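You operate a simulated robot arm through the tools that you are given. There is no shell and no other tool. Be economical: measure what you need, move in short steps, check, and stop when the job is done.

You are at the controls of a simulated two-armed robot. One attempt, no reset.

JOB
Box the parcel that the yellow memo names and label the box.
Fine: fit the lid with both hands, then slide that name's card into the box's pocket. Set down upright: what you pick out.

The check looks at the end state, three seconds after you hand in, the way a careful person would. Anything else that was tipped, shoved, dropped, spilled or broken makes it a failure. Lids that push on must go on centred and level and be pressed home; caps that screw on are set level and turned clockwise until they are tight.

ROBOT AND FRAMES
Two 7-joint arms with two-finger grippers on one trunk, on a base that drives. Base frame: it is fixed to the floor where the robot stands at the start and does not move with it; the origin is under the middle of the robot, x ahead of it, y to its left, z up. Units: m, degrees, N and s.
The left shoulder is at the start at [0.132, 0.216, 1.038], the right one opposite. With the tool pointing down near the work surface each hand reaches from about 0.38 to 0.88 m from the robot's upright axis, wherever it stands, measured 20 degrees to its own side. Places, roughly: card pocket of the white file box [0.4, -0.6, 0.9]; rim of the white file box [0.6, -0.6, 0.9]; white file box [0.6, -0.6, 0.8]. Payload 3.18 kg a hand.
The TCP of each hand is the grasp point between the finger pads, 0.03 m short of the fingertips. In the tool frame z runs along the fingers and y along their closing line. Largest opening 0.144 m; the body of the gripper starts 0.103 m behind the TCP.
Orientation is that of the tool frame in the base frame, as a unit quaternion [x, y, z, w]. With the fingers straight down and closing along the base's y, the tool's x points along the base's -x, its y along +y and its z along -z.

CONTROLS
- The arms move only by the tool jog_arm. It takes "left_motion", "right_motion" or both (then of equal length, played together; a hand with none holds still); each is a list of rows, each a list of 7 numbers: the shift along the tool's x, y, z in units of 20 mm (1.0 is 20 mm), then the turn, a rotation vector about the tool's x, y, z in units of 6 degrees (1.0 is 6 degrees), then the gripper command, from -1 (shut) to 1 (fully open), values between in proportion. In form: [[dx, dy, dz, wx, wy, wz, gripper], ...]. A call has 1 to 8 rows; each row shifts and turns the commanded pose from where the row before left it, along the tool's axes as they then stand. A call with a number of a shift or a turn outside -1 to 1 is refused whole. Each row takes 0.2 s and may step no farther than 0.05 m and 8.6 degrees from the row before; otherwise, or with a gripper value out of range, the whole call is refused. Where a pose cannot be reached the arm comes as near as it can. A force on the tool above 40 N (or 10 N above the force at the start of the call, whichever is more), or a blocked arm, ends the call early, and 0.2 s more pass. Each finger halts on what it meets, pressing with about 34 N; the grip force reading is that of the motor and also rises with nothing between the fingers. The clock runs only during rows and for 0.2 s after the last one: add rows that do not move to give the fingers time. The reply holds the time, the measured pose of the TCP, the force on the tool along the base axes, the opening and the grip force, in the units named above and with some noise, with the torque about the TCP (base axes, N m) and any sound that the robot's microphone picked up.
- Cameras (640 x 400 px; columns grow to the right, rows downward): "scene" is now at [0.2428, -0.058, 1.2346]; the picture's right is [-0.62, -0.78, 0.00], its down [-0.34, 0.27, -0.90] and it looks along [0.70, -0.56, -0.44] (base axes); focal length 214 px, centre (320, 200). "left" rides on the left gripper at [0.076, -0.016, -0.143] in its tool frame; the picture's right is [0.21, 0.98, 0.00], its down [-0.84, 0.18, -0.51] and it looks along [-0.50, 0.11, 0.86] (tool axes); focal length 218 px, centre (320, 200). "right" rides on the right gripper at [0.076, 0.016, -0.143] in its tool frame; the picture's right is [-0.21, 0.98, 0.00], its down [-0.84, -0.18, -0.51] and it looks along [-0.50, -0.11, 0.86] (tool axes); focal length 218 px, centre (320, 200). There is no depth. A picture from a camera that has moved, and an enlarged one, comes with that camera's place and axes in the base frame and with its lens.
- camera(camera): a new picture of that camera. It takes no simulated time.
- raise_lower(by): slides the trunk up (or, below 0, down) by that many m; the arms and the scene camera ride with it, the base frame stays. It gives what a move gives, with no picture.
- drive_base(legs): drives the robot by 1 to 6 legs, each [ahead, left, turn to the left] in m, m and degrees, along the robot's own axes; the way and the turn of a leg run together, so that a leg with both is an arc; at most 1.5 m and 180 degrees a leg. The arms and the cameras ride along, it lands a little off, and it stops where it bumps. It gives what a move gives.
- aim_head(pan, tilt): turns the head with the scene camera to pan (to the left, within 80 degrees either way) and tilt (down, from -29 to 69), counted from straight ahead of the robot. It gives what a move gives.
- close_up(camera, box): a new picture of the part [left, top, right, bottom] of that camera's present view, enlarged. It takes no simulated time.
- job_done(): hands the job in; it is judged then, once.

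Go step by step. Nothing tells you exact positions but the pictures and the camera data: compare them with the known pose of the tool, close in by small moves and look again before you grip or let go. The budget is 120 turns and 88 pictures, counting those below and the enlarged ones. Unless the task says otherwise, let go and move clear before handing in, and close with one line.

The tools are called after "Request:" as name(argument=value, ...) on one line, values as JSON. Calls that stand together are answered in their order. jog_arm: Moves the arms, as the interface text tells. Its arguments: {"type":"object","properties":{"left_motion":{"type":"array","items":{"type":"array","items":{"type":"number"}}},"right_motion":{"type":"array","items":{"type":"array","items":{"type":"number"}}}},"required":[]} The other tools are called the same way: raise_lower (by) slides the trunk up or down; drive_base (legs) drives the base; aim_head (pan, tilt) turns the head that bears the scene camera; camera (camera) takes a picture; close_up (camera, box) takes an enlarged picture of a part of a camera's view; job_done () hands the job in.

At the start:

```text
time: 0.0
left_tool_pos: [0.4158, -0.0444, 1.1745]
left_tool_rot: [-0.001, 1.0, -0.001, 0.0]
left_force: [-0.2, -0.2, -0.2]
left_moment: [0.0, 0.01, 0.02]
left_finger_gap: 0.144
left_grip_force: 0.1
right_tool_pos: [0.3656, -0.4814, 1.1578]
right_tool_rot: [0.0, 1.0, 0.0, 0.0]
right_force: [-0.1, 1.7, 0.2]
right_moment: [0.0, -0.01, 0.02]
right_finger_gap: 0.1442
right_grip_force: 0.1
trunk travel left (down, up): [-0.125, 0.244]
robot x, y, heading: [-0.0004, 0.0022, 0.1]
head pan, tilt: [-38.7, 25.9]
```

scene: 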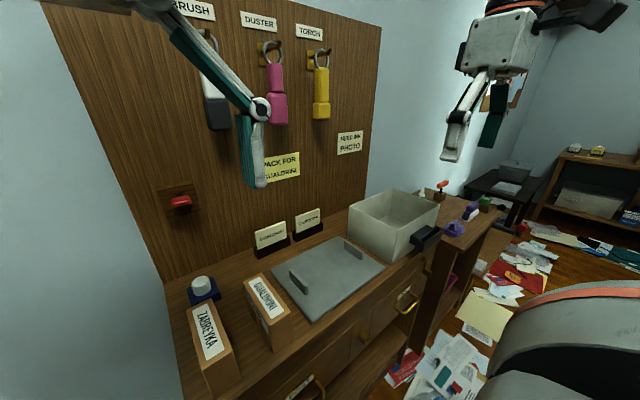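
right: 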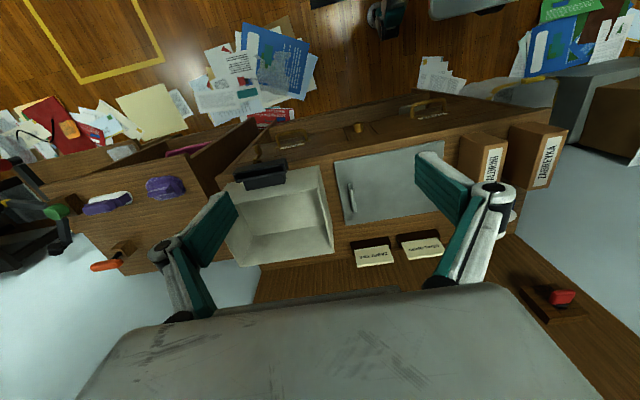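
left: 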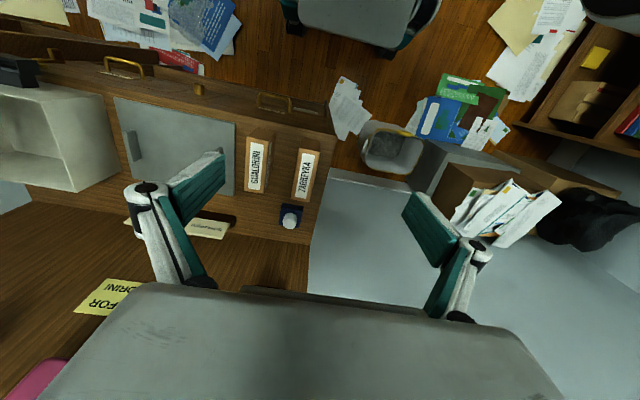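

I see a bench with a grey lid, a white box, two parcels (GUALDRINI, ZABREYKA), two cards in holders, and a yellow memo. First I read the memo and the cards.

Request:
close_up(camera="scene", box=[230, 120, 390, 260])

Request:
close_up(camera="scene", box=[170, 180, 490, 390])

Request:
close_up(camera="right", box=[220, 90, 580, 290])

```text
2.86 times, centred on (310, 190) of scene
camera zoom: at [0.2428, -0.058, 1.2346], right [-0.62, -0.78, 0.0], down [-0.34, 0.27, -0.9], along [0.7, -0.56, -0.44], focal length 613 px, centre (349, 229)
```

zoom: 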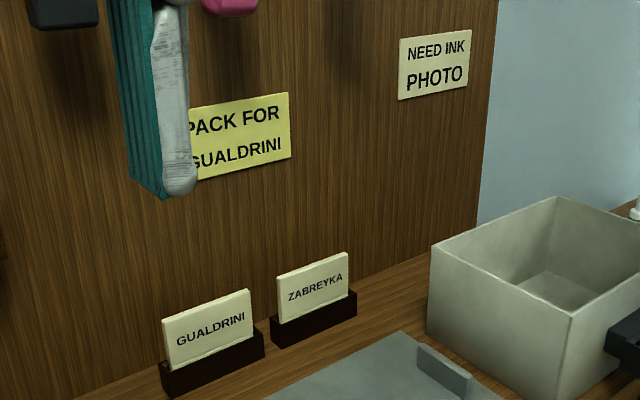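

```text
1.90 times, centred on (330, 285) of scene
camera zoom: at [0.2428, -0.058, 1.2346], right [-0.62, -0.78, 0.0], down [-0.34, 0.27, -0.9], along [0.7, -0.56, -0.44], focal length 408 px, centre (301, 38)
```

zoom: 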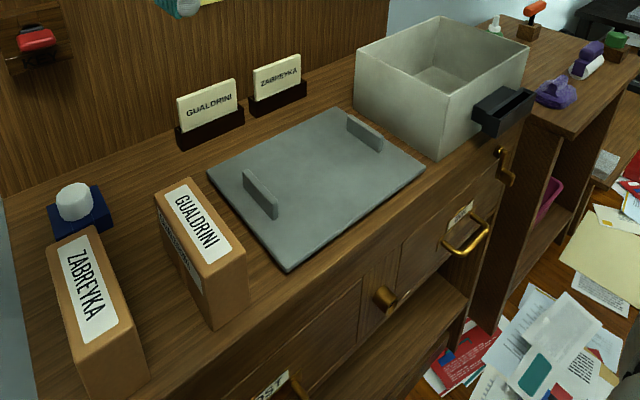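

```text
1.78 times, centred on (400, 190) of right
camera zoom: at [0.2907, -0.4643, 1.3005], right [0.21, 0.98, 0.0], down [0.84, -0.18, 0.51], along [0.5, -0.11, -0.86], focal length 388 px, centre (178, 218)
```

zoom: 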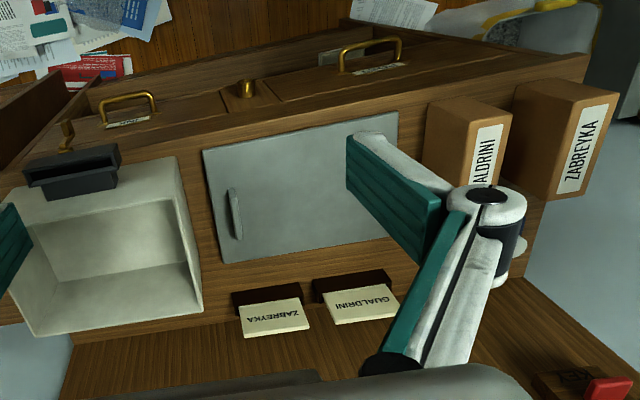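

The memo says GUALDRINI. The box is around (0.56,-0.61), the lid around (0.564,-0.347) and the parcel around (0.53,-0.155), with the table at z≈0.81. I need to drive right so both hands reach, so I check the floor there first.

Request:
aim_head(pan=-75, tilt=45)

Request:
camera(camera="scene")

```text
time: 1.0
left_tool_pos: [0.4173, -0.0457, 1.1729]
left_tool_rot: [-0.005, 1.0, 0.001, 0.0]
left_force: [26.9, -58.0, -18.2]
left_moment: [9.75, 2.95, 4.91]
left_finger_gap: 0.1441
left_grip_force: 0.0
right_tool_pos: [0.367, -0.4813, 1.1569]
right_tool_rot: [0.0, 1.0, 0.0, 0.0]
right_force: [0.3, 0.0, -0.3]
right_moment: [0.02, 0.0, -0.01]
right_finger_gap: 0.1439
right_grip_force: 0.1
trunk travel left (down, up): [-0.125, 0.244]
robot x, y, heading: [-0.0011, 0.0007, 0.0]
head pan, tilt: [-75.0, 45.0]
```

```text
81 pictures are left
camera scene: at [0.2328, -0.0675, 1.2292], right [-0.74, -0.68, 0.0], down [-0.33, 0.36, -0.87], along [0.59, -0.64, -0.49], focal length 214 px, centre (320, 200)
```

scene: 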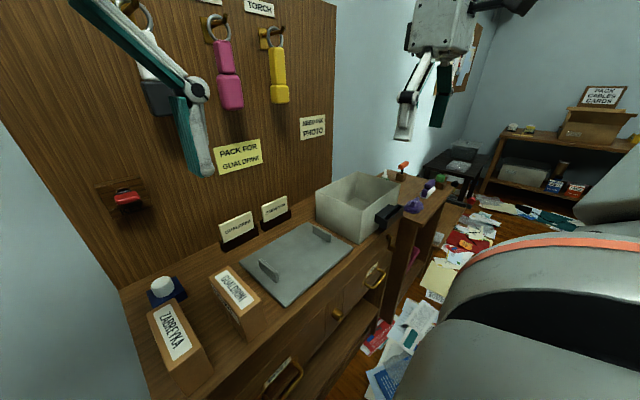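

The head met the left arm, so I put it back and move the left hand to the left out of the way.

Request:
aim_head(pan=-38.7, tilt=25.9)

Request:
jog_arm(left_motion=[[0, 1, 0, 0, 0, 0, 0], [0, 1, 0, 0, 0, 0, 0], [0, 1, 0, 0, 0, 0, 0], [0, 1, 0, 0, 0, 0, 0], [0, 1, 0, 0, 0, 0, 0], [0, 1, 0, 0, 0, 0, 0], [0, 1, 0, 0, 0, 0, 0], [0, 1, 0, 0, 0, 0, 0]])

Request:
aim_head(pan=-75, tilt=45)

Request:
camera(camera="scene")

```text
time: 2.0
left_tool_pos: [0.4168, -0.0436, 1.1755]
left_tool_rot: [-0.001, 1.0, -0.001, -0.002]
left_force: [0.0, 0.0, -1.0]
left_moment: [0.0, 0.03, 0.03]
left_finger_gap: 0.1441
left_grip_force: 0.0
right_tool_pos: [0.3675, -0.4822, 1.1583]
right_tool_rot: [0.0, 1.0, 0.0, 0.0]
right_force: [-0.3, 0.1, -0.4]
right_moment: [0.01, 0.03, -0.01]
right_finger_gap: 0.1438
right_grip_force: 0.0
trunk travel left (down, up): [-0.125, 0.244]
robot x, y, heading: [-0.0006, 0.0022, 0.4]
head pan, tilt: [-38.7, 25.9]
```

```text
time: 2.8
left_tool_pos: [0.4201, 0.0045, 1.1718]
left_tool_rot: [-0.011, 1.0, 0.002, 0.0]
left_force: [16.6, -24.7, -3.2]
left_moment: [3.89, 2.29, 2.77]
left_finger_gap: 0.0718
left_grip_force: 0.1
right_tool_pos: [0.3666, -0.4817, 1.1587]
right_tool_rot: [0.0, 1.0, 0.0, 0.0]
right_force: [0.1, -0.3, -0.4]
right_moment: [0.01, 0.01, -0.02]
right_finger_gap: 0.144
right_grip_force: 0.0
trunk travel left (down, up): [-0.125, 0.244]
robot x, y, heading: [-0.0024, 0.0031, -0.0]
head pan, tilt: [-38.7, 25.9]
stopped in row 3 (left hand): the force on the tool passed its limit at 52 N (the readings are from after the stop); the commanded pose is now the measured one
```

```text
time: 3.8
left_tool_pos: [0.4227, 0.0052, 1.1704]
left_tool_rot: [-0.015, 1.0, 0.003, 0.002]
left_force: [36.5, -56.0, -25.8]
left_moment: [9.3, 3.12, 6.42]
left_finger_gap: 0.072
left_grip_force: 0.1
right_tool_pos: [0.3676, -0.4826, 1.1576]
right_tool_rot: [0.0, 1.0, 0.0, 0.001]
right_force: [0.4, 0.3, 0.3]
right_moment: [-0.01, -0.02, -0.04]
right_finger_gap: 0.1439
right_grip_force: 0.1
trunk travel left (down, up): [-0.125, 0.244]
robot x, y, heading: [-0.0006, -0.0013, 0.0]
head pan, tilt: [-75.0, 45.0]
```

```text
80 pictures are left
camera scene: at [0.2458, -0.0553, 1.2375], right [-0.59, -0.81, 0.0], down [-0.33, 0.24, -0.91], along [0.74, -0.54, -0.41], focal length 214 px, centre (320, 200)
```

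scene: 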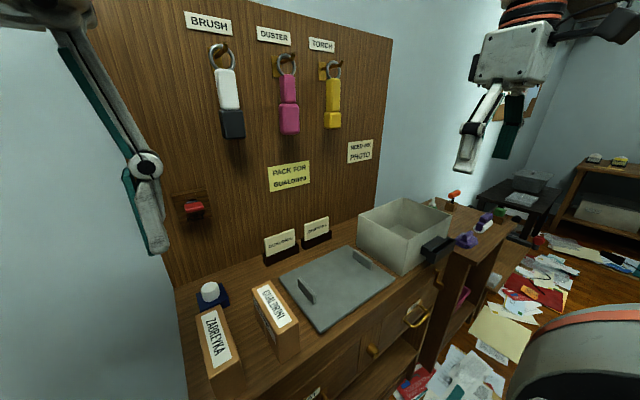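

The head is still blocked by the left arm. I put it back, move the hand right and forward, then left around the head.

Request:
aim_head(pan=-38.7, tilt=25.9)

Request:
jog_arm(left_motion=[[0, -1, 0, 0, 0, 0, 0], [0, -1, 0, 0, 0, 0, 0], [-1, 0, 0, 0, 0, 0, 0], [-1, 0, 0, 0, 0, 0, 0], [-1, 0, 0, 0, 0, 0, 0], [-1, 0, 0, 0, 0, 0, 0], [-1, 0, 0, 0, 0, 0, 0], [-1, 0, 0, 0, 0, 0, 0]])

Request:
jog_arm(left_motion=[[0, 1, 0, 0, 0, 0, 0], [0, 1, 0, 0, 0, 0, 0], [0, 1, 0, 0, 0, 0, 0], [0, 1, 0, 0, 0, 0, 0], [0, 1, 0, 0, 0, 0, 0], [0, 1, 0, 0, 0, 0, 0], [0, 1, 0, 0, 0, 0, 0], [0, 1, 0, 0, 0, 0, 0]])

```text
time: 4.8
left_tool_pos: [0.4205, 0.0054, 1.1734]
left_tool_rot: [-0.011, 1.0, 0.0, 0.0]
left_force: [34.9, -21.8, -2.5]
left_moment: [3.53, 5.22, 2.79]
left_finger_gap: 0.0719
left_grip_force: 0.1
right_tool_pos: [0.366, -0.4822, 1.1574]
right_tool_rot: [0.0, 1.0, 0.0, 0.0]
right_force: [0.1, 0.2, -0.2]
right_moment: [0.0, -0.01, -0.02]
right_finger_gap: 0.1438
right_grip_force: 0.1
trunk travel left (down, up): [-0.125, 0.244]
robot x, y, heading: [-0.0014, -0.0003, 0.1]
head pan, tilt: [-38.7, 25.9]
```

```text
time: 6.7
left_tool_pos: [0.5407, -0.0317, 1.1716]
left_tool_rot: [-0.006, 1.0, 0.0, 0.0]
left_force: [0.2, -0.4, 0.3]
left_moment: [-0.03, 0.02, 0.03]
left_finger_gap: 0.0722
left_grip_force: 0.0
right_tool_pos: [0.3663, -0.4815, 1.1572]
right_tool_rot: [0.0, 1.0, 0.0, 0.0]
right_force: [0.4, 0.6, 0.2]
right_moment: [0.01, -0.02, -0.01]
right_finger_gap: 0.144
right_grip_force: 0.0
trunk travel left (down, up): [-0.125, 0.244]
robot x, y, heading: [0.0022, 0.0014, 0.1]
head pan, tilt: [-38.7, 25.9]
```

```text
time: 8.4
left_tool_pos: [0.5366, 0.1289, 1.1722]
left_tool_rot: [-0.008, 1.0, 0.0, -0.001]
left_force: [-0.7, -0.2, -0.5]
left_moment: [-0.01, 0.01, -0.01]
left_finger_gap: 0.0719
left_grip_force: 0.0
right_tool_pos: [0.3668, -0.4806, 1.1582]
right_tool_rot: [0.0, 1.0, 0.0, 0.0]
right_force: [-0.7, 0.7, 0.8]
right_moment: [0.01, 0.02, -0.04]
right_finger_gap: 0.1438
right_grip_force: 0.1
trunk travel left (down, up): [-0.125, 0.244]
robot x, y, heading: [0.0011, -0.0003, -0.1]
head pan, tilt: [-38.7, 25.9]
```

The left hand is clear. Now I look to the right and down at the floor and the front of the bench.

Request:
aim_head(pan=-70, tilt=50)

Request:
camera(camera="scene")

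```text
time: 9.4
left_tool_pos: [0.5372, 0.1278, 1.1705]
left_tool_rot: [-0.008, 1.0, 0.0, 0.0]
left_force: [-0.2, -0.6, -0.3]
left_moment: [-0.02, 0.0, -0.01]
left_finger_gap: 0.0719
left_grip_force: 0.1
right_tool_pos: [0.3672, -0.4819, 1.1566]
right_tool_rot: [0.0, 1.0, 0.0, 0.0]
right_force: [-0.6, 0.4, -0.8]
right_moment: [0.0, -0.01, -0.02]
right_finger_gap: 0.1438
right_grip_force: 0.0
trunk travel left (down, up): [-0.125, 0.244]
robot x, y, heading: [0.0007, -0.0005, 0.2]
head pan, tilt: [-70.0, 50.0]
```

```text
79 pictures are left
camera scene: at [0.1975, -0.073, 1.1985], right [-0.94, -0.34, 0.0], down [-0.26, 0.72, -0.64], along [0.22, -0.6, -0.77], focal length 214 px, centre (320, 200)
```

scene: 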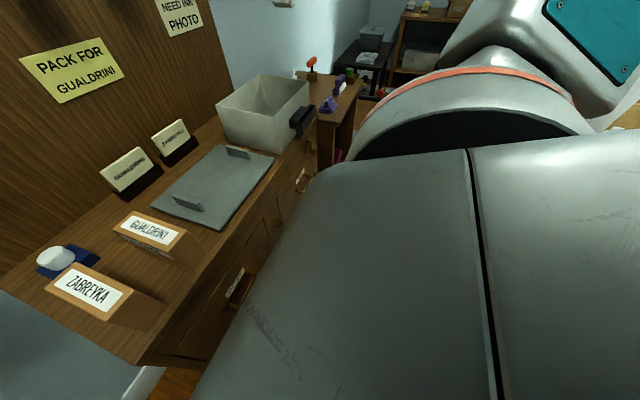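

The floor next to the robot looks clear for a short move. I drive 0.27 m to the right.

Request:
drive_base(legs=[[0, -0.27, 0]])

Request:
aim_head(pan=-30, tilt=35)

Request:
camera(camera="scene")

Request:
camera(camera="right")

Request:
camera(camera="left")

```text
time: 12.4
left_tool_pos: [0.5362, -0.1409, 1.1722]
left_tool_rot: [-0.005, 1.0, 0.0, 0.0]
left_force: [-0.3, 0.0, -0.4]
left_moment: [0.02, 0.0, -0.02]
left_finger_gap: 0.0722
left_grip_force: 0.2
right_tool_pos: [0.3646, -0.7507, 1.1574]
right_tool_rot: [0.002, 1.0, 0.001, 0.001]
right_force: [-0.2, 0.4, 0.5]
right_moment: [0.02, 0.01, -0.04]
right_finger_gap: 0.144
right_grip_force: 0.0
trunk travel left (down, up): [-0.125, 0.244]
robot x, y, heading: [-0.0033, -0.2686, -0.4]
head pan, tilt: [-70.0, 50.0]
```

```text
time: 13.4
left_tool_pos: [0.538, -0.1413, 1.1707]
left_tool_rot: [-0.006, 1.0, 0.0, 0.0]
left_force: [0.5, -0.3, 0.6]
left_moment: [-0.01, 0.0, 0.03]
left_finger_gap: 0.0722
left_grip_force: 0.0
right_tool_pos: [0.3642, -0.7517, 1.1569]
right_tool_rot: [0.002, 1.0, 0.0, 0.0]
right_force: [-0.6, -0.7, 0.1]
right_moment: [-0.03, 0.01, 0.01]
right_finger_gap: 0.1437
right_grip_force: 0.1
trunk travel left (down, up): [-0.125, 0.244]
robot x, y, heading: [-0.0, -0.2671, -0.4]
head pan, tilt: [-30.0, 35.0]
```

```text
78 pictures are left
camera scene: at [0.2466, -0.3133, 1.2202], right [-0.5, -0.86, 0.0], down [-0.5, 0.29, -0.82], along [0.71, -0.41, -0.57], focal length 214 px, centre (320, 200)
```

scene: 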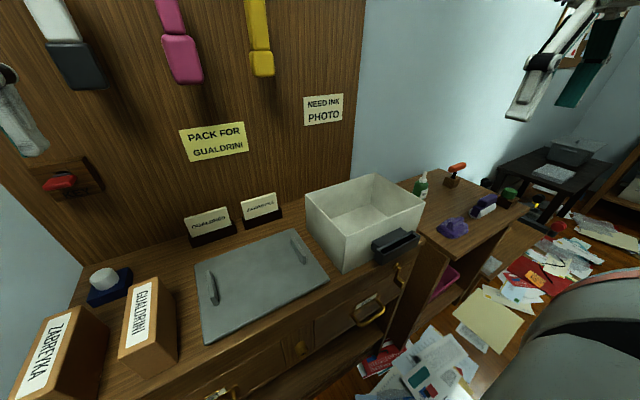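

```text
77 pictures are left
camera right: at [0.2882, -0.7331, 1.3005], right [0.21, 0.98, 0.0], down [0.84, -0.18, 0.51], along [0.5, -0.11, -0.86], focal length 218 px, centre (320, 200)
```

right: 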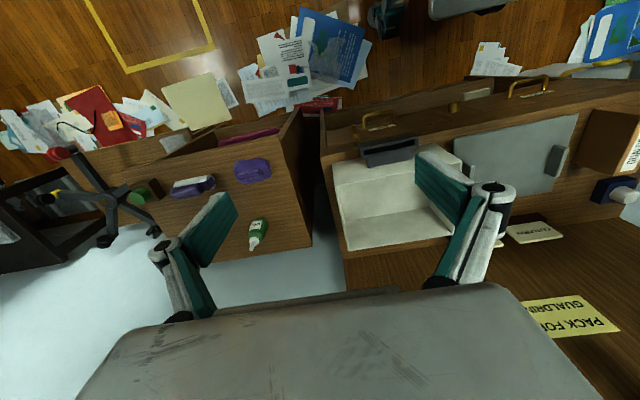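

```text
76 pictures are left
camera left: at [0.461, -0.1584, 1.3131], right [-0.22, 0.98, 0.0], down [0.84, 0.19, 0.51], along [0.5, 0.11, -0.86], focal length 218 px, centre (320, 200)
```

left: 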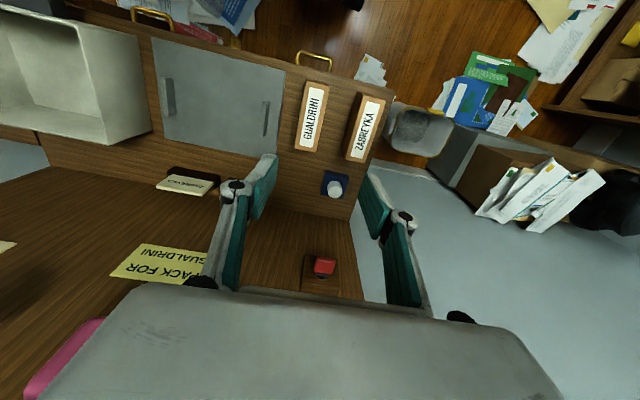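

The box is empty. I zoom on the parcel from the left camera to place it precisely before clearing the left hand away.

Request:
close_up(camera="left", box=[140, 20, 400, 200])

Request:
close_up(camera="scene", box=[100, 160, 440, 370])

Request:
jog_arm(left_motion=[[0, 1, 0, 0, 0, 0, 0], [0, 1, 0, 0, 0, 0, 0], [0, 1, 0, 0, 0, 0, 0], [0, 1, 0, 0, 0, 0, 0], [0, 1, 0, 0, 0, 0, 0], [0, 1, 0, 0, 0, 0, 0], [0, 1, 0, 0, 0, 0, 0], [0, 1, 0, 0, 0, 0, 0]], right_motion=[[0, 1, 0, 0, 0, 0, 0], [0, 1, 0, 0, 0, 0, 0], [0, 1, 0, 0, 0, 0, 0], [0, 1, 0, 0, 0, 0, 0], [-1, 1, 0, 0, 0, 0, 0], [-1, 1, 0, 0, 0, 0, 0], [-1, 1, 0, 0, 0, 0, 0], [-1, 1, 0, 0, 0, 0, 0]])

```text
2.22 times, centred on (270, 110) of left
camera zoom: at [0.461, -0.1584, 1.3131], right [-0.22, 0.98, 0.0], down [0.84, 0.19, 0.51], along [0.5, 0.11, -0.86], focal length 485 px, centre (431, 400)
```

zoom: 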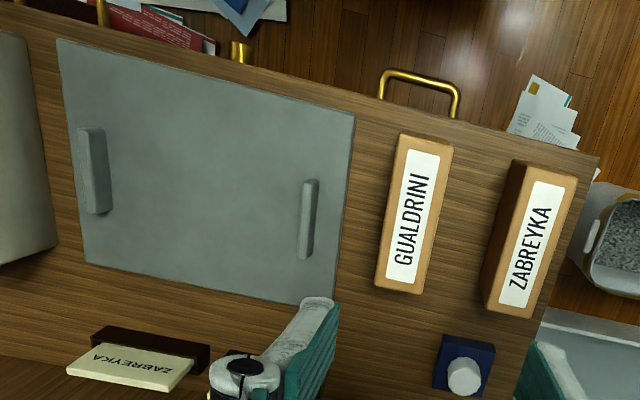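

```text
1.88 times, centred on (270, 265) of scene
camera zoom: at [0.2466, -0.3133, 1.2202], right [-0.5, -0.86, 0.0], down [-0.5, 0.29, -0.82], along [0.71, -0.41, -0.57], focal length 404 px, centre (414, 78)
```

zoom: 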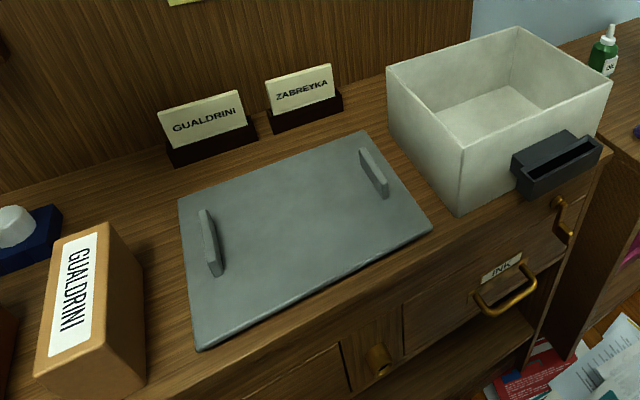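

```text
time: 15.2
left_tool_pos: [0.5101, -0.0096, 1.1285]
left_tool_rot: [-0.006, 1.0, 0.0, 0.001]
left_force: [0.1, 0.1, -0.3]
left_moment: [-0.02, 0.03, -0.02]
left_finger_gap: 0.072
left_grip_force: 0.3
left hand out of reach, approached as far as the arm can: row 3, 4, 5, 6, 7, 8
right_tool_pos: [0.4459, -0.5901, 1.157]
right_tool_rot: [0.003, 1.0, 0.0, -0.001]
right_force: [0.5, -0.1, 0.9]
right_moment: [0.02, 0.03, -0.02]
right_finger_gap: 0.0719
right_grip_force: 0.2
trunk travel left (down, up): [-0.125, 0.244]
robot x, y, heading: [-0.0007, -0.2661, -0.3]
head pan, tilt: [-30.0, 35.0]
```

The parcel top centre is around (0.533,-0.157). I pull the left hand back and to the left, and bring the right hand toward the parcel.

Request:
jog_arm(left_motion=[[1, 0, 0, 0, 0, 0, 0], [1, 0, 0, 0, 0, 0, 0], [1, 0, 0, 0, 0, 0, 0], [1, 0.5, 0, 0, 0, 0, 0], [1, 0.5, 0, 0, 0, 0, 0], [1, 0.5, 0, 0, 0, 0, 0], [0, 1, 0, 0, 0, 0, 0], [0, 1, 0, 0, 0, 0, 0]], right_motion=[[0, 1, 0, 0, 0, 0, 0], [0, 1, 0, 0, 0, 0, 0], [0, 1, 0, 0, 0, 0, 0], [0, 1, 0, 0, 0, 0, 0], [0, 1, 0, 0, 0, 0, 0], [0, 1, 0, 0, 0, 0, 0], [0, 1, 0, 0, 0, 0, 0], [0, 1, 0, 0, 0, 0, 0]])

```text
time: 17.0
left_tool_pos: [0.3877, 0.0455, 1.1171]
left_tool_rot: [-0.005, 1.0, -0.001, -0.002]
left_force: [0.4, -0.6, -0.1]
left_moment: [-0.03, 0.13, 0.01]
left_finger_gap: 0.072
left_grip_force: 0.1
left hand out of reach, approached as far as the arm can: row 8
right_tool_pos: [0.4512, -0.5462, 1.1826]
right_tool_rot: [-0.023, 0.999, -0.027, -0.018]
right_force: [0.7, -0.2, -0.9]
right_moment: [-0.04, 0.08, 0.01]
right_finger_gap: 0.0718
right_grip_force: 0.0
right hand out of reach, approached as far as the arm can: row 1, 2, 3, 4, 5, 6, 7, 8
trunk travel left (down, up): [-0.125, 0.244]
robot x, y, heading: [0.001, -0.2685, -0.4]
head pan, tilt: [-30.0, 35.0]
```

Reach at this height is limited. I raise the trunk and lower the hands relative to it, so the arms work in their good range.

Request:
raise_lower(by=0.1)

Request:
jog_arm(left_motion=[[0, 0, 1, 0, 0, 0, 0], [0, 0, 1, 0, 0, 0, 0], [0, 0, 1, 0, 0, 0, 0], [0, 0, 1, 0, 0, 0, 0]], right_motion=[[0, 0, 1, 0, 0, 0, 0], [0, 0, 1, 0, 0, 0, 0], [0, 0, 1, 0, 0, 0, 0], [0, 0, 1, 0, 0, 0, 0]])

```text
time: 18.4
left_tool_pos: [0.3825, 0.0442, 1.2222]
left_tool_rot: [-0.009, 1.0, -0.001, 0.008]
left_force: [0.6, 0.7, 0.0]
left_moment: [0.01, 0.07, 0.03]
left_finger_gap: 0.0719
left_grip_force: 0.0
right_tool_pos: [0.3339, -0.5446, 1.3776]
right_tool_rot: [-0.019, 0.991, -0.032, 0.132]
right_force: [0.2, 0.0, -0.6]
right_moment: [0.01, 0.04, -0.01]
right_finger_gap: 0.0723
right_grip_force: 0.0
trunk travel left (down, up): [-0.225, 0.144]
robot x, y, heading: [0.0011, -0.2695, -0.2]
head pan, tilt: [-30.0, 35.0]
```

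```text
time: 19.4
left_tool_pos: [0.3827, 0.0432, 1.142]
left_tool_rot: [-0.009, 1.0, -0.001, 0.008]
left_force: [0.5, 0.0, 0.6]
left_moment: [-0.01, 0.0, -0.02]
left_finger_gap: 0.0717
left_grip_force: 0.0
right_tool_pos: [0.3515, -0.5835, 1.3253]
right_tool_rot: [-0.02, 0.991, -0.031, 0.13]
right_force: [0.1, 0.4, 0.1]
right_moment: [-0.02, 0.04, 0.0]
right_finger_gap: 0.072
right_grip_force: 0.0
right hand out of reach, approached as far as the arm can: row 1, 2, 3, 4
trunk travel left (down, up): [-0.225, 0.144]
robot x, y, heading: [-0.0002, -0.2688, -0.5]
head pan, tilt: [-30.0, 35.0]
```

The right arm is in an awkward configuration. I move it right, straighten it and lower it.

Request:
jog_arm(right_motion=[[0, -1, 1, 0, 0, 0, 0], [0, -1, 1, 0, 0, 0, 0], [0, -1, 1, 0, 0, 0, 0], [0, -1, 1, 0, 0, 0, 0], [0, 0, 1, 0, 0, 0, 0], [0, 0, 1, 0, 0, 0, 0]])

Request:
camera(camera="scene")

```text
time: 20.8
left_tool_pos: [0.3823, 0.0424, 1.1425]
left_tool_rot: [-0.009, 1.0, -0.001, 0.007]
left_force: [0.2, 0.6, 0.1]
left_moment: [0.02, 0.0, -0.04]
left_finger_gap: 0.0719
left_grip_force: 0.1
right_tool_pos: [0.3857, -0.671, 1.2147]
right_tool_rot: [-0.019, 0.991, -0.032, 0.132]
right_force: [1.4, 0.1, 0.0]
right_moment: [0.0, 0.02, -0.02]
right_finger_gap: 0.072
right_grip_force: 0.1
trunk travel left (down, up): [-0.225, 0.144]
robot x, y, heading: [-0.0034, -0.268, -0.4]
head pan, tilt: [-30.0, 35.0]
```

```text
73 pictures are left
camera scene: at [0.153, -0.3131, 1.3311], right [-0.5, -0.86, 0.0], down [-0.5, 0.29, -0.82], along [0.71, -0.41, -0.57], focal length 214 px, centre (320, 200)
```

scene: 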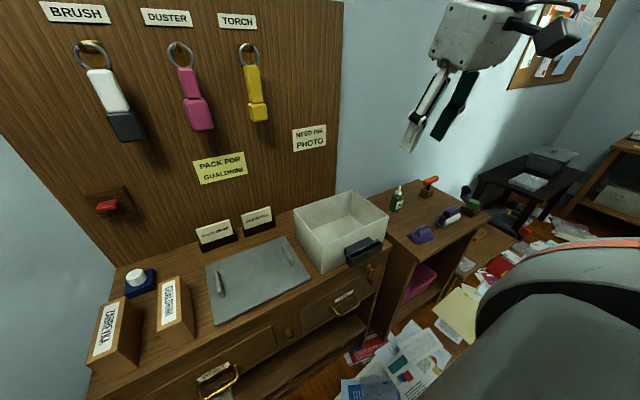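

The right hand is free again but pitched 15°. I straighten it and lower it.

Request:
jog_arm(right_motion=[[0, 0, 0, -0.2, 0.84, 0.12, 0], [0, 0, 0, -0.2, 0.84, 0.12, 0], [0, 0, 0, -0.2, 0.84, 0.12, 0], [0, 0, 1, 0, 0, 0, 0], [0, 0, 1, 0, 0, 0, 0], [0, 0, 1, 0, 0, 0, 0], [0, 0, 1, 0, 0, 0, 0], [0, 0, 1, 0, 0, 0, 0]])

Request:
jog_arm(right_motion=[[-1, 1, 0, 0, 0, 0, 0], [-1, 1, 0, 0, 0, 0, 0], [-1, 1, 0, 0, 0, 0, 0], [-1, 1, 0, 0, 0, 0, 0], [-1, 1, 0, 0, 0, 0, 0], [-1, 1, 0, 0, 0, 0, 0], [-1, 1, 0, 0, 0, 0, 0], [0, 1, 0, 0, 0, 0, 0]])

```text
time: 22.6
left_tool_pos: [0.3837, 0.0429, 1.142]
left_tool_rot: [-0.009, 1.0, 0.0, 0.008]
left_force: [-0.4, 0.6, -0.6]
left_moment: [-0.03, 0.02, -0.01]
left_finger_gap: 0.0718
left_grip_force: 0.1
right_tool_pos: [0.3859, -0.6747, 1.1172]
right_tool_rot: [-0.002, 1.0, 0.002, 0.0]
right_force: [0.6, 0.2, 0.4]
right_moment: [0.02, 0.02, 0.02]
right_finger_gap: 0.0719
right_grip_force: 0.0
right hand out of reach, approached as far as the arm can: row 8
trunk travel left (down, up): [-0.225, 0.144]
robot x, y, heading: [-0.0023, -0.2676, -0.4]
head pan, tilt: [-30.0, 35.0]
```

```text
time: 24.4
left_tool_pos: [0.3824, 0.044, 1.1419]
left_tool_rot: [-0.008, 1.0, -0.001, 0.008]
left_force: [1.2, 0.2, -0.3]
left_moment: [0.02, 0.04, 0.01]
left_finger_gap: 0.0719
left_grip_force: 0.1
right_tool_pos: [0.5339, -0.6241, 1.1646]
right_tool_rot: [0.0, 1.0, -0.001, 0.002]
right_force: [0.8, 0.8, 0.9]
right_moment: [0.0, 0.02, 0.01]
right_finger_gap: 0.0718
right_grip_force: 0.0
right hand out of reach, approached as far as the arm can: row 1, 2, 3, 4, 5, 6, 7, 8
trunk travel left (down, up): [-0.225, 0.144]
robot x, y, heading: [-0.0025, -0.2656, 0.1]
head pan, tilt: [-30.0, 35.0]
```

I probe what is limiting the right arm by trying straight down from here.

Request:
jog_arm(right_motion=[[0, -1, 0, 0, 0, 0, 0], [0, -1, 0, 0, 0, 0, 0], [0, -1, 0, 0, 0, 0, 0], [0, -1, 0, 0, 0, 0, 0], [0, -1, 0, 0, 0, 0, 0]])

Request:
aim_head(pan=-60, tilt=10)

Request:
camera(camera="scene")

```text
time: 25.6
left_tool_pos: [0.3822, 0.0421, 1.142]
left_tool_rot: [-0.009, 1.0, -0.001, 0.008]
left_force: [0.4, 0.7, 0.5]
left_moment: [0.02, -0.01, 0.02]
left_finger_gap: 0.0719
left_grip_force: 0.1
right_tool_pos: [0.5309, -0.7241, 1.1642]
right_tool_rot: [0.0, 1.0, 0.0, 0.003]
right_force: [0.0, -0.3, -0.4]
right_moment: [0.0, 0.0, 0.0]
right_finger_gap: 0.072
right_grip_force: 0.1
trunk travel left (down, up): [-0.225, 0.144]
robot x, y, heading: [0.0005, -0.2664, -0.0]
head pan, tilt: [-30.0, 35.0]
```

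```text
time: 26.5
left_tool_pos: [0.382, 0.0421, 1.1427]
left_tool_rot: [-0.009, 1.0, -0.001, 0.008]
left_force: [-0.5, -0.3, -0.4]
left_moment: [0.03, -0.01, -0.01]
left_finger_gap: 0.072
left_grip_force: 0.0
right_tool_pos: [0.5319, -0.7228, 1.1655]
right_tool_rot: [-0.001, 1.0, 0.001, 0.001]
right_force: [0.4, 0.0, -0.3]
right_moment: [0.02, 0.0, 0.04]
right_finger_gap: 0.0717
right_grip_force: 0.1
trunk travel left (down, up): [-0.225, 0.144]
robot x, y, heading: [0.0, -0.2708, -0.2]
head pan, tilt: [-60.0, 10.0]
```

```text
72 pictures are left
camera scene: at [0.1228, -0.3492, 1.3713], right [-0.87, -0.5, 0.0], down [-0.09, 0.15, -0.98], along [0.49, -0.85, -0.17], focal length 214 px, centre (320, 200)
```

scene: 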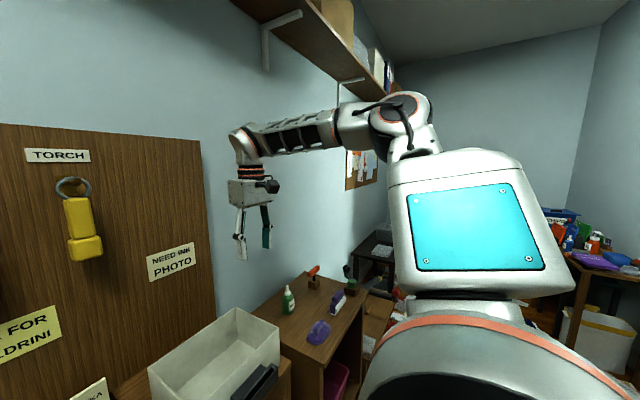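

The right elbow is up and the hand hangs freely. I try straight down from here.

Request:
jog_arm(right_motion=[[0, 0, 1, 0, 0, 0, 0], [0, 0, 1, 0, 0, 0, 0], [0, 0, 1, 0, 0, 0, 0]])

Request:
jog_arm(right_motion=[[0, 1, 0, 0, 0, 0, 0], [0, 1, 0, 0, 0, 0, 0], [0, 1, 0, 0, 0, 0, 0], [0, 1, 0, 0, 0, 0, 0]])

```text
time: 27.3
left_tool_pos: [0.3822, 0.0424, 1.1423]
left_tool_rot: [-0.009, 1.0, -0.001, 0.009]
left_force: [-0.3, -0.4, 0.0]
left_moment: [-0.03, 0.0, -0.01]
left_finger_gap: 0.0721
left_grip_force: 0.1
right_tool_pos: [0.532, -0.7262, 1.1039]
right_tool_rot: [0.0, 1.0, 0.0, 0.001]
right_force: [0.3, 0.2, 0.5]
right_moment: [0.0, 0.03, 0.02]
right_finger_gap: 0.0718
right_grip_force: 0.0
trunk travel left (down, up): [-0.225, 0.144]
robot x, y, heading: [-0.0014, -0.2682, -0.1]
head pan, tilt: [-60.0, 10.0]
```

```text
time: 28.3
left_tool_pos: [0.3823, 0.0425, 1.1433]
left_tool_rot: [-0.008, 1.0, -0.001, 0.009]
left_force: [0.0, 0.4, 0.5]
left_moment: [0.01, -0.02, 0.0]
left_finger_gap: 0.0719
left_grip_force: 0.1
right_tool_pos: [0.5351, -0.6543, 1.1101]
right_tool_rot: [-0.002, 1.0, 0.002, 0.0]
right_force: [0.5, -0.4, -0.5]
right_moment: [0.01, 0.0, 0.0]
right_finger_gap: 0.0719
right_grip_force: 0.1
right hand out of reach, approached as far as the arm can: row 4
trunk travel left (down, up): [-0.225, 0.144]
robot x, y, heading: [-0.0002, -0.2687, -0.1]
head pan, tilt: [-60.0, 10.0]
```

The right arm stops at a wrist limit when moving inward. Turning the tool about its own axis should relieve it, so I test that.

Request:
jog_arm(right_motion=[[0, 0, 0, 0, 0, -1, 0], [0, 0, 0, 0, 0, -1, 0], [0, 0, 0, 0, 0, -1, 0], [0, 0, 0, 0, 0, -1, 0], [0, 0, 0, 0, 0, -1, 0], [0, 0, 0, 0, 0, -1, 0], [0, 0, 0, 0, 0, -1, 0], [0, 0, 0, 0, 0, -1, 0]])

Request:
jog_arm(right_motion=[[0, 0, 0, 0, 0, -1, 0], [0, 0, 0, 0, 0, -1, 0], [0, 0, 0, 0, 0, -1, 0], [0, 0, 0, 0, 0, -1, 0], [0, 0, 0, 0, 0, -1, 0], [0, 0, 0, 0, 0, -1, 0], [0, 0, 0, 0, 0, -1, 0]])

Request:
jog_arm(right_motion=[[1, 0, 0, 0, 0, 0, 0], [1, 0, 0, 0, 0, 0, 0], [1, 0, 0, 0, 0, 0, 0], [1, 0, 0, 0, 0, 0, 0], [1, 0, 0, 0, 0, 0, 0], [1, 0, 0, 0, 0, 0, 0]])

```text
time: 30.1
left_tool_pos: [0.3818, 0.042, 1.1439]
left_tool_rot: [-0.008, 1.0, 0.0, 0.009]
left_force: [0.1, 0.5, 0.5]
left_moment: [0.0, 0.01, -0.01]
left_finger_gap: 0.0721
left_grip_force: 0.0
right_tool_pos: [0.536, -0.6544, 1.1106]
right_tool_rot: [-0.407, 0.913, -0.001, 0.001]
right_force: [0.1, -0.1, -0.1]
right_moment: [-0.02, 0.01, 0.0]
right_finger_gap: 0.0722
right_grip_force: 0.2
trunk travel left (down, up): [-0.225, 0.144]
robot x, y, heading: [-0.0012, -0.2672, -0.4]
head pan, tilt: [-60.0, 10.0]
```

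```text
time: 31.7
left_tool_pos: [0.3825, 0.0431, 1.143]
left_tool_rot: [-0.009, 1.0, -0.001, 0.007]
left_force: [0.6, 0.6, -0.3]
left_moment: [-0.03, -0.01, -0.05]
left_finger_gap: 0.072
left_grip_force: 0.1
right_tool_pos: [0.5344, -0.6549, 1.1116]
right_tool_rot: [0.708, -0.706, 0.001, -0.002]
right_force: [0.5, 0.2, 0.6]
right_moment: [0.01, 0.03, 0.04]
right_finger_gap: 0.0721
right_grip_force: 0.0
trunk travel left (down, up): [-0.225, 0.144]
robot x, y, heading: [0.0011, -0.2671, -0.3]
head pan, tilt: [-60.0, 10.0]
```

```text
time: 33.1
left_tool_pos: [0.3815, 0.0423, 1.1439]
left_tool_rot: [-0.009, 1.0, 0.0, 0.008]
left_force: [-0.6, -0.2, 0.0]
left_moment: [-0.01, -0.02, 0.02]
left_finger_gap: 0.0721
left_grip_force: 0.1
right_tool_pos: [0.5352, -0.7747, 1.1094]
right_tool_rot: [-0.707, 0.707, 0.0, 0.001]
right_force: [1.3, -0.2, -0.3]
right_moment: [0.01, 0.03, 0.05]
right_finger_gap: 0.072
right_grip_force: 0.1
trunk travel left (down, up): [-0.225, 0.144]
robot x, y, heading: [-0.0005, -0.2662, 0.3]
head pan, tilt: [-60.0, 10.0]
```

The turn worked; the tool's x axis now points along -y. I test moving inward.

Request:
jog_arm(right_motion=[[-1, 0, 0, 0, 0, 0, 0], [-1, 0, 0, 0, 0, 0, 0], [-1, 0, 0, 0, 0, 0, 0], [-1, 0, 0, 0, 0, 0, 0], [-1, 0, 0, 0, 0, 0, 0], [-1, 0, 0, 0, 0, 0, 0], [-1, 0, 0, 0, 0, 0, 0], [-1, 0, 0, 0, 0, 0, 0]])

Request:
jog_arm(right_motion=[[-1, 0, 0, 0, 0, -1, 0], [-1, 0, 0, 0, 0, -1, 0], [-1, 0, 0, 0, 0, -1, 0], [-1, 0, 0, 0, 0, -1, 0], [-1, 0, 0, 0, 0, -1, 0], [0, 0, 0, 0, 0, -1, 0], [0, 0, 0, 0, 0, -1, 0], [0, 0, 0, 0, 0, -1, 0]])

```text
time: 34.9
left_tool_pos: [0.3814, 0.0428, 1.1431]
left_tool_rot: [-0.009, 1.0, -0.001, 0.009]
left_force: [0.0, 0.3, -0.1]
left_moment: [0.01, 0.0, 0.01]
left_finger_gap: 0.072
left_grip_force: 0.2
right_tool_pos: [0.5346, -0.6146, 1.1114]
right_tool_rot: [-0.707, 0.707, -0.001, 0.002]
right_force: [-0.1, 0.1, -1.0]
right_moment: [-0.02, 0.02, 0.0]
right_finger_gap: 0.0721
right_grip_force: 0.0
trunk travel left (down, up): [-0.225, 0.144]
robot x, y, heading: [-0.0037, -0.2672, -0.2]
head pan, tilt: [-60.0, 10.0]
```

```text
time: 36.7
left_tool_pos: [0.3824, 0.0425, 1.1421]
left_tool_rot: [-0.009, 1.0, -0.001, 0.008]
left_force: [0.4, 0.1, 0.2]
left_moment: [-0.01, -0.05, 0.0]
left_finger_gap: 0.072
left_grip_force: 0.1
right_tool_pos: [0.5148, -0.5179, 1.1108]
right_tool_rot: [0.934, -0.358, 0.001, -0.001]
right_force: [0.5, -0.2, -0.4]
right_moment: [-0.01, -0.01, 0.03]
right_finger_gap: 0.0724
right_grip_force: 0.1
trunk travel left (down, up): [-0.225, 0.144]
robot x, y, heading: [0.0026, -0.2665, -0.1]
head pan, tilt: [-60.0, 10.0]
```

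That works. I finish the turn to 180° (fingers again close along y) and move toward the parcel.

Request:
jog_arm(right_motion=[[0, 0, 0, 0, 0, -1, 0], [0, 0, 0, 0, 0, -1, 0], [0, 0, 0, 0, 0, -1, 0], [0, 0, 0, 0, 0, -1, 0], [0, 0, 0, 0, 0, -1, 0], [0, 0, 0, 0, 0, -1, 0], [0, 0, 0, 0, 0, -1, 0]])

Request:
jog_arm(right_motion=[[0, -1, 0, 0, 0, 0, 0], [0, -1, 0, 0, 0, 0, 0], [0, -1, 0, 0, 0, 0, 0], [0, -1, 0, 0, 0, 0, 0], [0, -1, 0, 0, 0, 0, 0], [0, -1, 0, 0, 0, 0, 0], [0, -1, 0, 0, 0, 0, 0], [0, -1, 0, 0, 0, 0, 0]])

Request:
jog_arm(right_motion=[[0, -1, 0, 0, 0, 0, 0], [0, -1, 0, 0, 0, 0, 0], [0, -1, 0, 0, 0, 0, 0], [0, -1, 0, 0, 0, 0, 0], [0, -1, 0, 0, 0, 0, 0], [0, -1, 0, 0, 0, 0, 0], [0, -1, 0, 0, 0, 0, 0], [0, -1, 0, 0, 0, 0, 0]])

Request:
aim_head(pan=0, tilt=40)

Request:
camera(camera="scene")

Request:
camera(camera="right")

```text
time: 38.3
left_tool_pos: [0.3823, 0.0413, 1.1425]
left_tool_rot: [-0.009, 1.0, -0.001, 0.007]
left_force: [-0.8, 0.7, -0.7]
left_moment: [0.0, 0.02, 0.0]
left_finger_gap: 0.0721
left_grip_force: 0.2
right_tool_pos: [0.5143, -0.5177, 1.11]
right_tool_rot: [1.0, 0.001, 0.001, 0.0]
right_force: [-0.1, -0.5, -0.5]
right_moment: [-0.03, 0.02, 0.02]
right_finger_gap: 0.0718
right_grip_force: 0.1
trunk travel left (down, up): [-0.225, 0.144]
robot x, y, heading: [0.0017, -0.2673, -0.3]
head pan, tilt: [-60.0, 10.0]
```

```text
time: 40.1
left_tool_pos: [0.3817, 0.0434, 1.1421]
left_tool_rot: [-0.009, 1.0, -0.001, 0.008]
left_force: [0.4, -0.5, -0.6]
left_moment: [0.0, 0.03, -0.01]
left_finger_gap: 0.072
left_grip_force: 0.0
right_tool_pos: [0.5133, -0.4416, 1.1118]
right_tool_rot: [1.0, 0.0, 0.001, 0.0]
right_force: [0.8, -0.1, 0.8]
right_moment: [0.0, 0.03, -0.02]
right_finger_gap: 0.0719
right_grip_force: 0.0
right hand out of reach, approached as far as the arm can: row 4, 5, 6, 7, 8
trunk travel left (down, up): [-0.225, 0.144]
robot x, y, heading: [0.001, -0.267, -0.1]
head pan, tilt: [-60.0, 10.0]
```

```text
time: 41.9
left_tool_pos: [0.3813, 0.043, 1.1429]
left_tool_rot: [-0.01, 1.0, -0.001, 0.008]
left_force: [0.1, 0.1, -0.1]
left_moment: [0.01, -0.01, 0.01]
left_finger_gap: 0.0719
left_grip_force: 0.1
right_tool_pos: [0.5133, -0.4417, 1.1109]
right_tool_rot: [1.0, 0.0, 0.002, 0.0]
right_force: [-1.8, 0.6, 0.2]
right_moment: [0.0, -0.03, 0.01]
right_finger_gap: 0.0721
right_grip_force: 0.1
right hand out of reach, approached as far as the arm can: row 1, 2, 3, 4, 5, 6, 7, 8
trunk travel left (down, up): [-0.225, 0.144]
robot x, y, heading: [0.0016, -0.2681, -0.0]
head pan, tilt: [-60.0, 10.0]
```

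```text
time: 43.2
left_tool_pos: [0.3826, 0.0411, 1.1416]
left_tool_rot: [-0.008, 1.0, -0.001, 0.008]
left_force: [-0.1, 0.7, 0.5]
left_moment: [0.02, 0.01, -0.04]
left_finger_gap: 0.072
left_grip_force: 0.0
right_tool_pos: [0.5128, -0.442, 1.1109]
right_tool_rot: [1.0, 0.001, 0.002, 0.0]
right_force: [-0.1, -0.1, -0.4]
right_moment: [-0.01, -0.01, 0.01]
right_finger_gap: 0.0719
right_grip_force: 0.0
trunk travel left (down, up): [-0.225, 0.144]
robot x, y, heading: [-0.0029, -0.2708, -0.5]
head pan, tilt: [0.0, 40.0]
```

```text
71 pictures are left
camera scene: at [0.1616, -0.2689, 1.3237], right [-0.01, -1.0, 0.0], down [-0.64, 0.0, -0.77], along [0.77, 0.0, -0.64], focal length 214 px, centre (320, 200)
```

scene: 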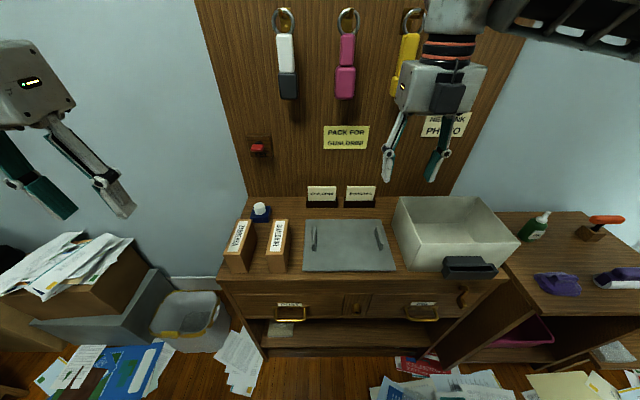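

```text
70 pictures are left
camera right: at [0.5897, -0.4574, 1.2539], right [-0.21, -0.98, 0.0], down [-0.84, 0.18, 0.51], along [-0.49, 0.11, -0.86], focal length 218 px, centre (320, 200)
```

right: 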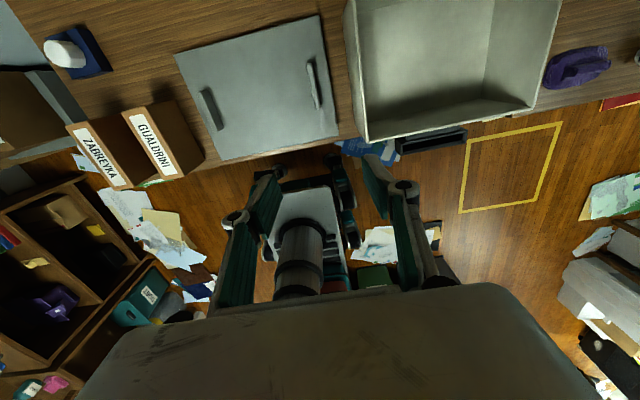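

The limit may be the elbow's fold when the hand is high and near. I lower it and try moving left again.

Request:
jog_arm(right_motion=[[0, 0, 1, 0, 0, 0, 0], [0, 0, 1, 0, 0, 0, 0], [0, 0, 1, 0, 0, 0, 0], [0, 0, 1, 0, 0, 0, 0]])

Request:
jog_arm(right_motion=[[0, -1, 0, 0, 0, 0, 0], [0, -1, 0, 0, 0, 0, 0], [0, -1, 0, 0, 0, 0, 0], [0, -1, 0, 0, 0, 0, 0], [0, -1, 0, 0, 0, 0, 0], [0, -1, 0, 0, 0, 0, 0]])

```text
time: 44.2
left_tool_pos: [0.3827, 0.0426, 1.1416]
left_tool_rot: [-0.01, 1.0, 0.0, 0.008]
left_force: [0.2, -0.6, 0.2]
left_moment: [-0.02, 0.02, -0.01]
left_finger_gap: 0.0719
left_grip_force: 0.1
right_tool_pos: [0.5129, -0.4426, 1.0297]
right_tool_rot: [1.0, 0.0, 0.0, 0.0]
right_force: [-0.5, 0.3, 0.0]
right_moment: [-0.01, 0.01, 0.0]
right_finger_gap: 0.0719
right_grip_force: 0.1
trunk travel left (down, up): [-0.225, 0.144]
robot x, y, heading: [-0.0035, -0.266, -0.4]
head pan, tilt: [0.0, 40.0]
```

```text
time: 45.6
left_tool_pos: [0.3818, 0.0419, 1.1428]
left_tool_rot: [-0.008, 1.0, -0.001, 0.01]
left_force: [0.0, 0.1, 0.6]
left_moment: [-0.01, -0.02, -0.04]
left_finger_gap: 0.072
left_grip_force: 0.0
right_tool_pos: [0.5107, -0.4235, 1.0313]
right_tool_rot: [1.0, -0.001, 0.002, -0.001]
right_force: [0.3, -1.0, 0.1]
right_moment: [0.02, 0.0, -0.02]
right_finger_gap: 0.0722
right_grip_force: 0.2
right hand out of reach, approached as far as the arm can: row 1, 2, 3, 4, 5, 6
trunk travel left (down, up): [-0.225, 0.144]
robot x, y, heading: [-0.0033, -0.2676, -0.3]
head pan, tilt: [0.0, 40.0]
```

I test whether turning the wrist one way or the other gives more inward range.

Request:
jog_arm(right_motion=[[0, 0, 0, 0, 0, 1, 0], [0, 0, 0, 0, 0, 1, 0], [0, 0, 0, 0, 0, 1, 0], [0, 0, 0, 0, 0, 1, 0], [0, 0, 0, 0, 0, 1, 0], [0, 0, 0, 0, 0, 1, 0], [0, 0, 0, 0, 0, 1, 0], [0, 0, 0, 0, 0, 1, 0]])

Request:
jog_arm(right_motion=[[-0.75, -0.66, 0, 0, 0, 0, 0], [-0.75, -0.66, 0, 0, 0, 0, 0], [-0.75, -0.66, 0, 0, 0, 0, 0], [-0.75, -0.66, 0, 0, 0, 0, 0], [-0.75, -0.66, 0, 0, 0, 0, 0], [-0.75, -0.66, 0, 0, 0, 0, 0]])

```text
time: 47.4
left_tool_pos: [0.3819, 0.043, 1.1424]
left_tool_rot: [-0.009, 1.0, -0.001, 0.008]
left_force: [-1.8, 0.6, 0.0]
left_moment: [0.0, 0.03, -0.02]
left_finger_gap: 0.0721
left_grip_force: 0.0
right_tool_pos: [0.5114, -0.4241, 1.0296]
right_tool_rot: [0.913, -0.408, 0.001, -0.002]
right_force: [-0.2, -0.4, 0.4]
right_moment: [-0.01, 0.0, -0.03]
right_finger_gap: 0.0721
right_grip_force: 0.1
trunk travel left (down, up): [-0.225, 0.144]
robot x, y, heading: [-0.0018, -0.2689, -0.2]
head pan, tilt: [0.0, 40.0]
```

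```text
time: 48.8
left_tool_pos: [0.382, 0.0424, 1.1423]
left_tool_rot: [-0.009, 1.0, -0.001, 0.008]
left_force: [-0.7, -0.7, -0.2]
left_moment: [0.01, -0.01, 0.0]
left_finger_gap: 0.072
left_grip_force: 0.1
right_tool_pos: [0.5095, -0.4232, 1.0295]
right_tool_rot: [0.913, -0.407, 0.001, -0.001]
right_force: [0.4, 0.5, -0.4]
right_moment: [-0.01, 0.02, 0.01]
right_finger_gap: 0.0719
right_grip_force: 0.1
right hand out of reach, approached as far as the arm can: row 1, 2, 3, 4, 5, 6
trunk travel left (down, up): [-0.225, 0.144]
robot x, y, heading: [-0.0012, -0.2644, -0.1]
head pan, tilt: [0.0, 40.0]
```

The limit is at the shoulder, so I will use the base to bring the work to each hand. The left hand can reach the parcel from here, so I clear the right hand to the right.

Request:
jog_arm(right_motion=[[0, 0, 0, 0, 0, -1, 0], [0, 0, 0, 0, 0, -1, 0], [0, 0, 0, 0, 0, -1, 0], [0, 0, 0, 0, 0, -1, 0], [0, 0, 0, 0, 0, -1, 0], [0, 0, 0, 0, 0, -1, 0], [0, 0, 0, 0, 0, -1, 0], [0, 0, 0, 0, 0, -1, 0]], left_motion=[[-1, 0, 0, 0, 0, 0, 0], [-1, -1, 0, 0, 0, 0, 0], [-1, -1, 0, 0, 0, 0, 0], [-1, -1, 0, 0, 0, 0, 0], [-1, -1, 0, 0, 0, 0, 0], [-1, -1, 0, 0, 0, 0, 0], [-1, -1, 0, 0, 0, 0, 0], [0, -1, 0, 0, 0, 0, 0]])

Request:
jog_arm(right_motion=[[0, 1, -1, 0, 0, 0, 0], [0, 1, -1, 0, 0, 0, 0], [0, 1, -1, 0, 0, 0, 0], [0, 1, -1, 0, 0, 0, 0], [0, 1, 0, 0, 0, 0, 0], [0, 1, 0, 0, 0, 0, 0], [0, 1, 0, 0, 0, 0, 0], [0, 1, 0, 0, 0, 0, 0]], left_motion=[[0, -1, 0, 0, 0, 0, 0], [0, -1, 0, 0, 0, 0, 0], [0, -1, 0, 0, 0, 0, 0], [0, 0, 0, 0, 0, 0, 0], [0, 0, 0, 0, 0, 0, 0], [0, 0, 0, 0, 0, 0, 0], [0, 0, 0, 0, 0, 0, 0], [0, 0, 0, 0, 0, 0, 0]])

Request:
camera(camera="left")

```text
time: 50.6
left_tool_pos: [0.5241, -0.0944, 1.1434]
left_tool_rot: [-0.009, 1.0, 0.0, 0.008]
left_force: [0.5, 0.6, 0.4]
left_moment: [-0.01, -0.02, 0.0]
left_finger_gap: 0.0721
left_grip_force: 0.1
right_tool_pos: [0.5097, -0.4246, 1.0296]
right_tool_rot: [1.0, 0.001, 0.001, 0.0]
right_force: [-0.1, 0.2, -0.3]
right_moment: [-0.01, 0.01, 0.07]
right_finger_gap: 0.0719
right_grip_force: 0.1
trunk travel left (down, up): [-0.225, 0.144]
robot x, y, heading: [-0.0014, -0.2682, -0.2]
head pan, tilt: [0.0, 40.0]
```

```text
time: 52.4
left_tool_pos: [0.5258, -0.1544, 1.1472]
left_tool_rot: [-0.008, 1.0, 0.0, 0.008]
left_force: [-1.2, -0.1, 0.6]
left_moment: [0.01, -0.03, 0.03]
left_finger_gap: 0.072
left_grip_force: 0.0
right_tool_pos: [0.5092, -0.5831, 1.1088]
right_tool_rot: [1.0, -0.001, 0.003, 0.001]
right_force: [0.9, -0.2, 0.0]
right_moment: [-0.01, -0.01, 0.0]
right_finger_gap: 0.0718
right_grip_force: 0.0
trunk travel left (down, up): [-0.225, 0.144]
robot x, y, heading: [0.0016, -0.2659, -0.5]
head pan, tilt: [0.0, 40.0]
```

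```text
69 pictures are left
camera left: at [0.4478, -0.1733, 1.2868], right [-0.23, 0.97, 0.0], down [0.83, 0.19, 0.52], along [0.51, 0.11, -0.85], focal length 218 px, centre (320, 200)
```

left: 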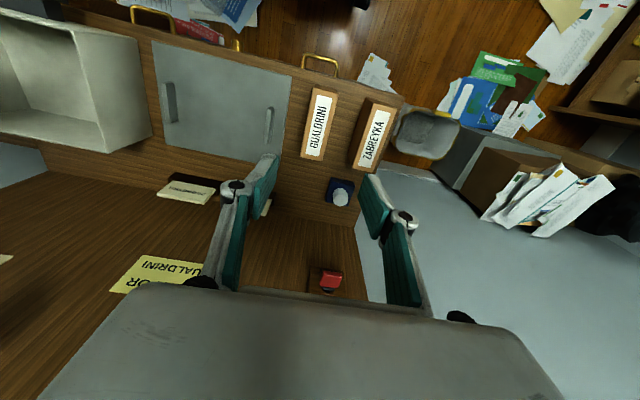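

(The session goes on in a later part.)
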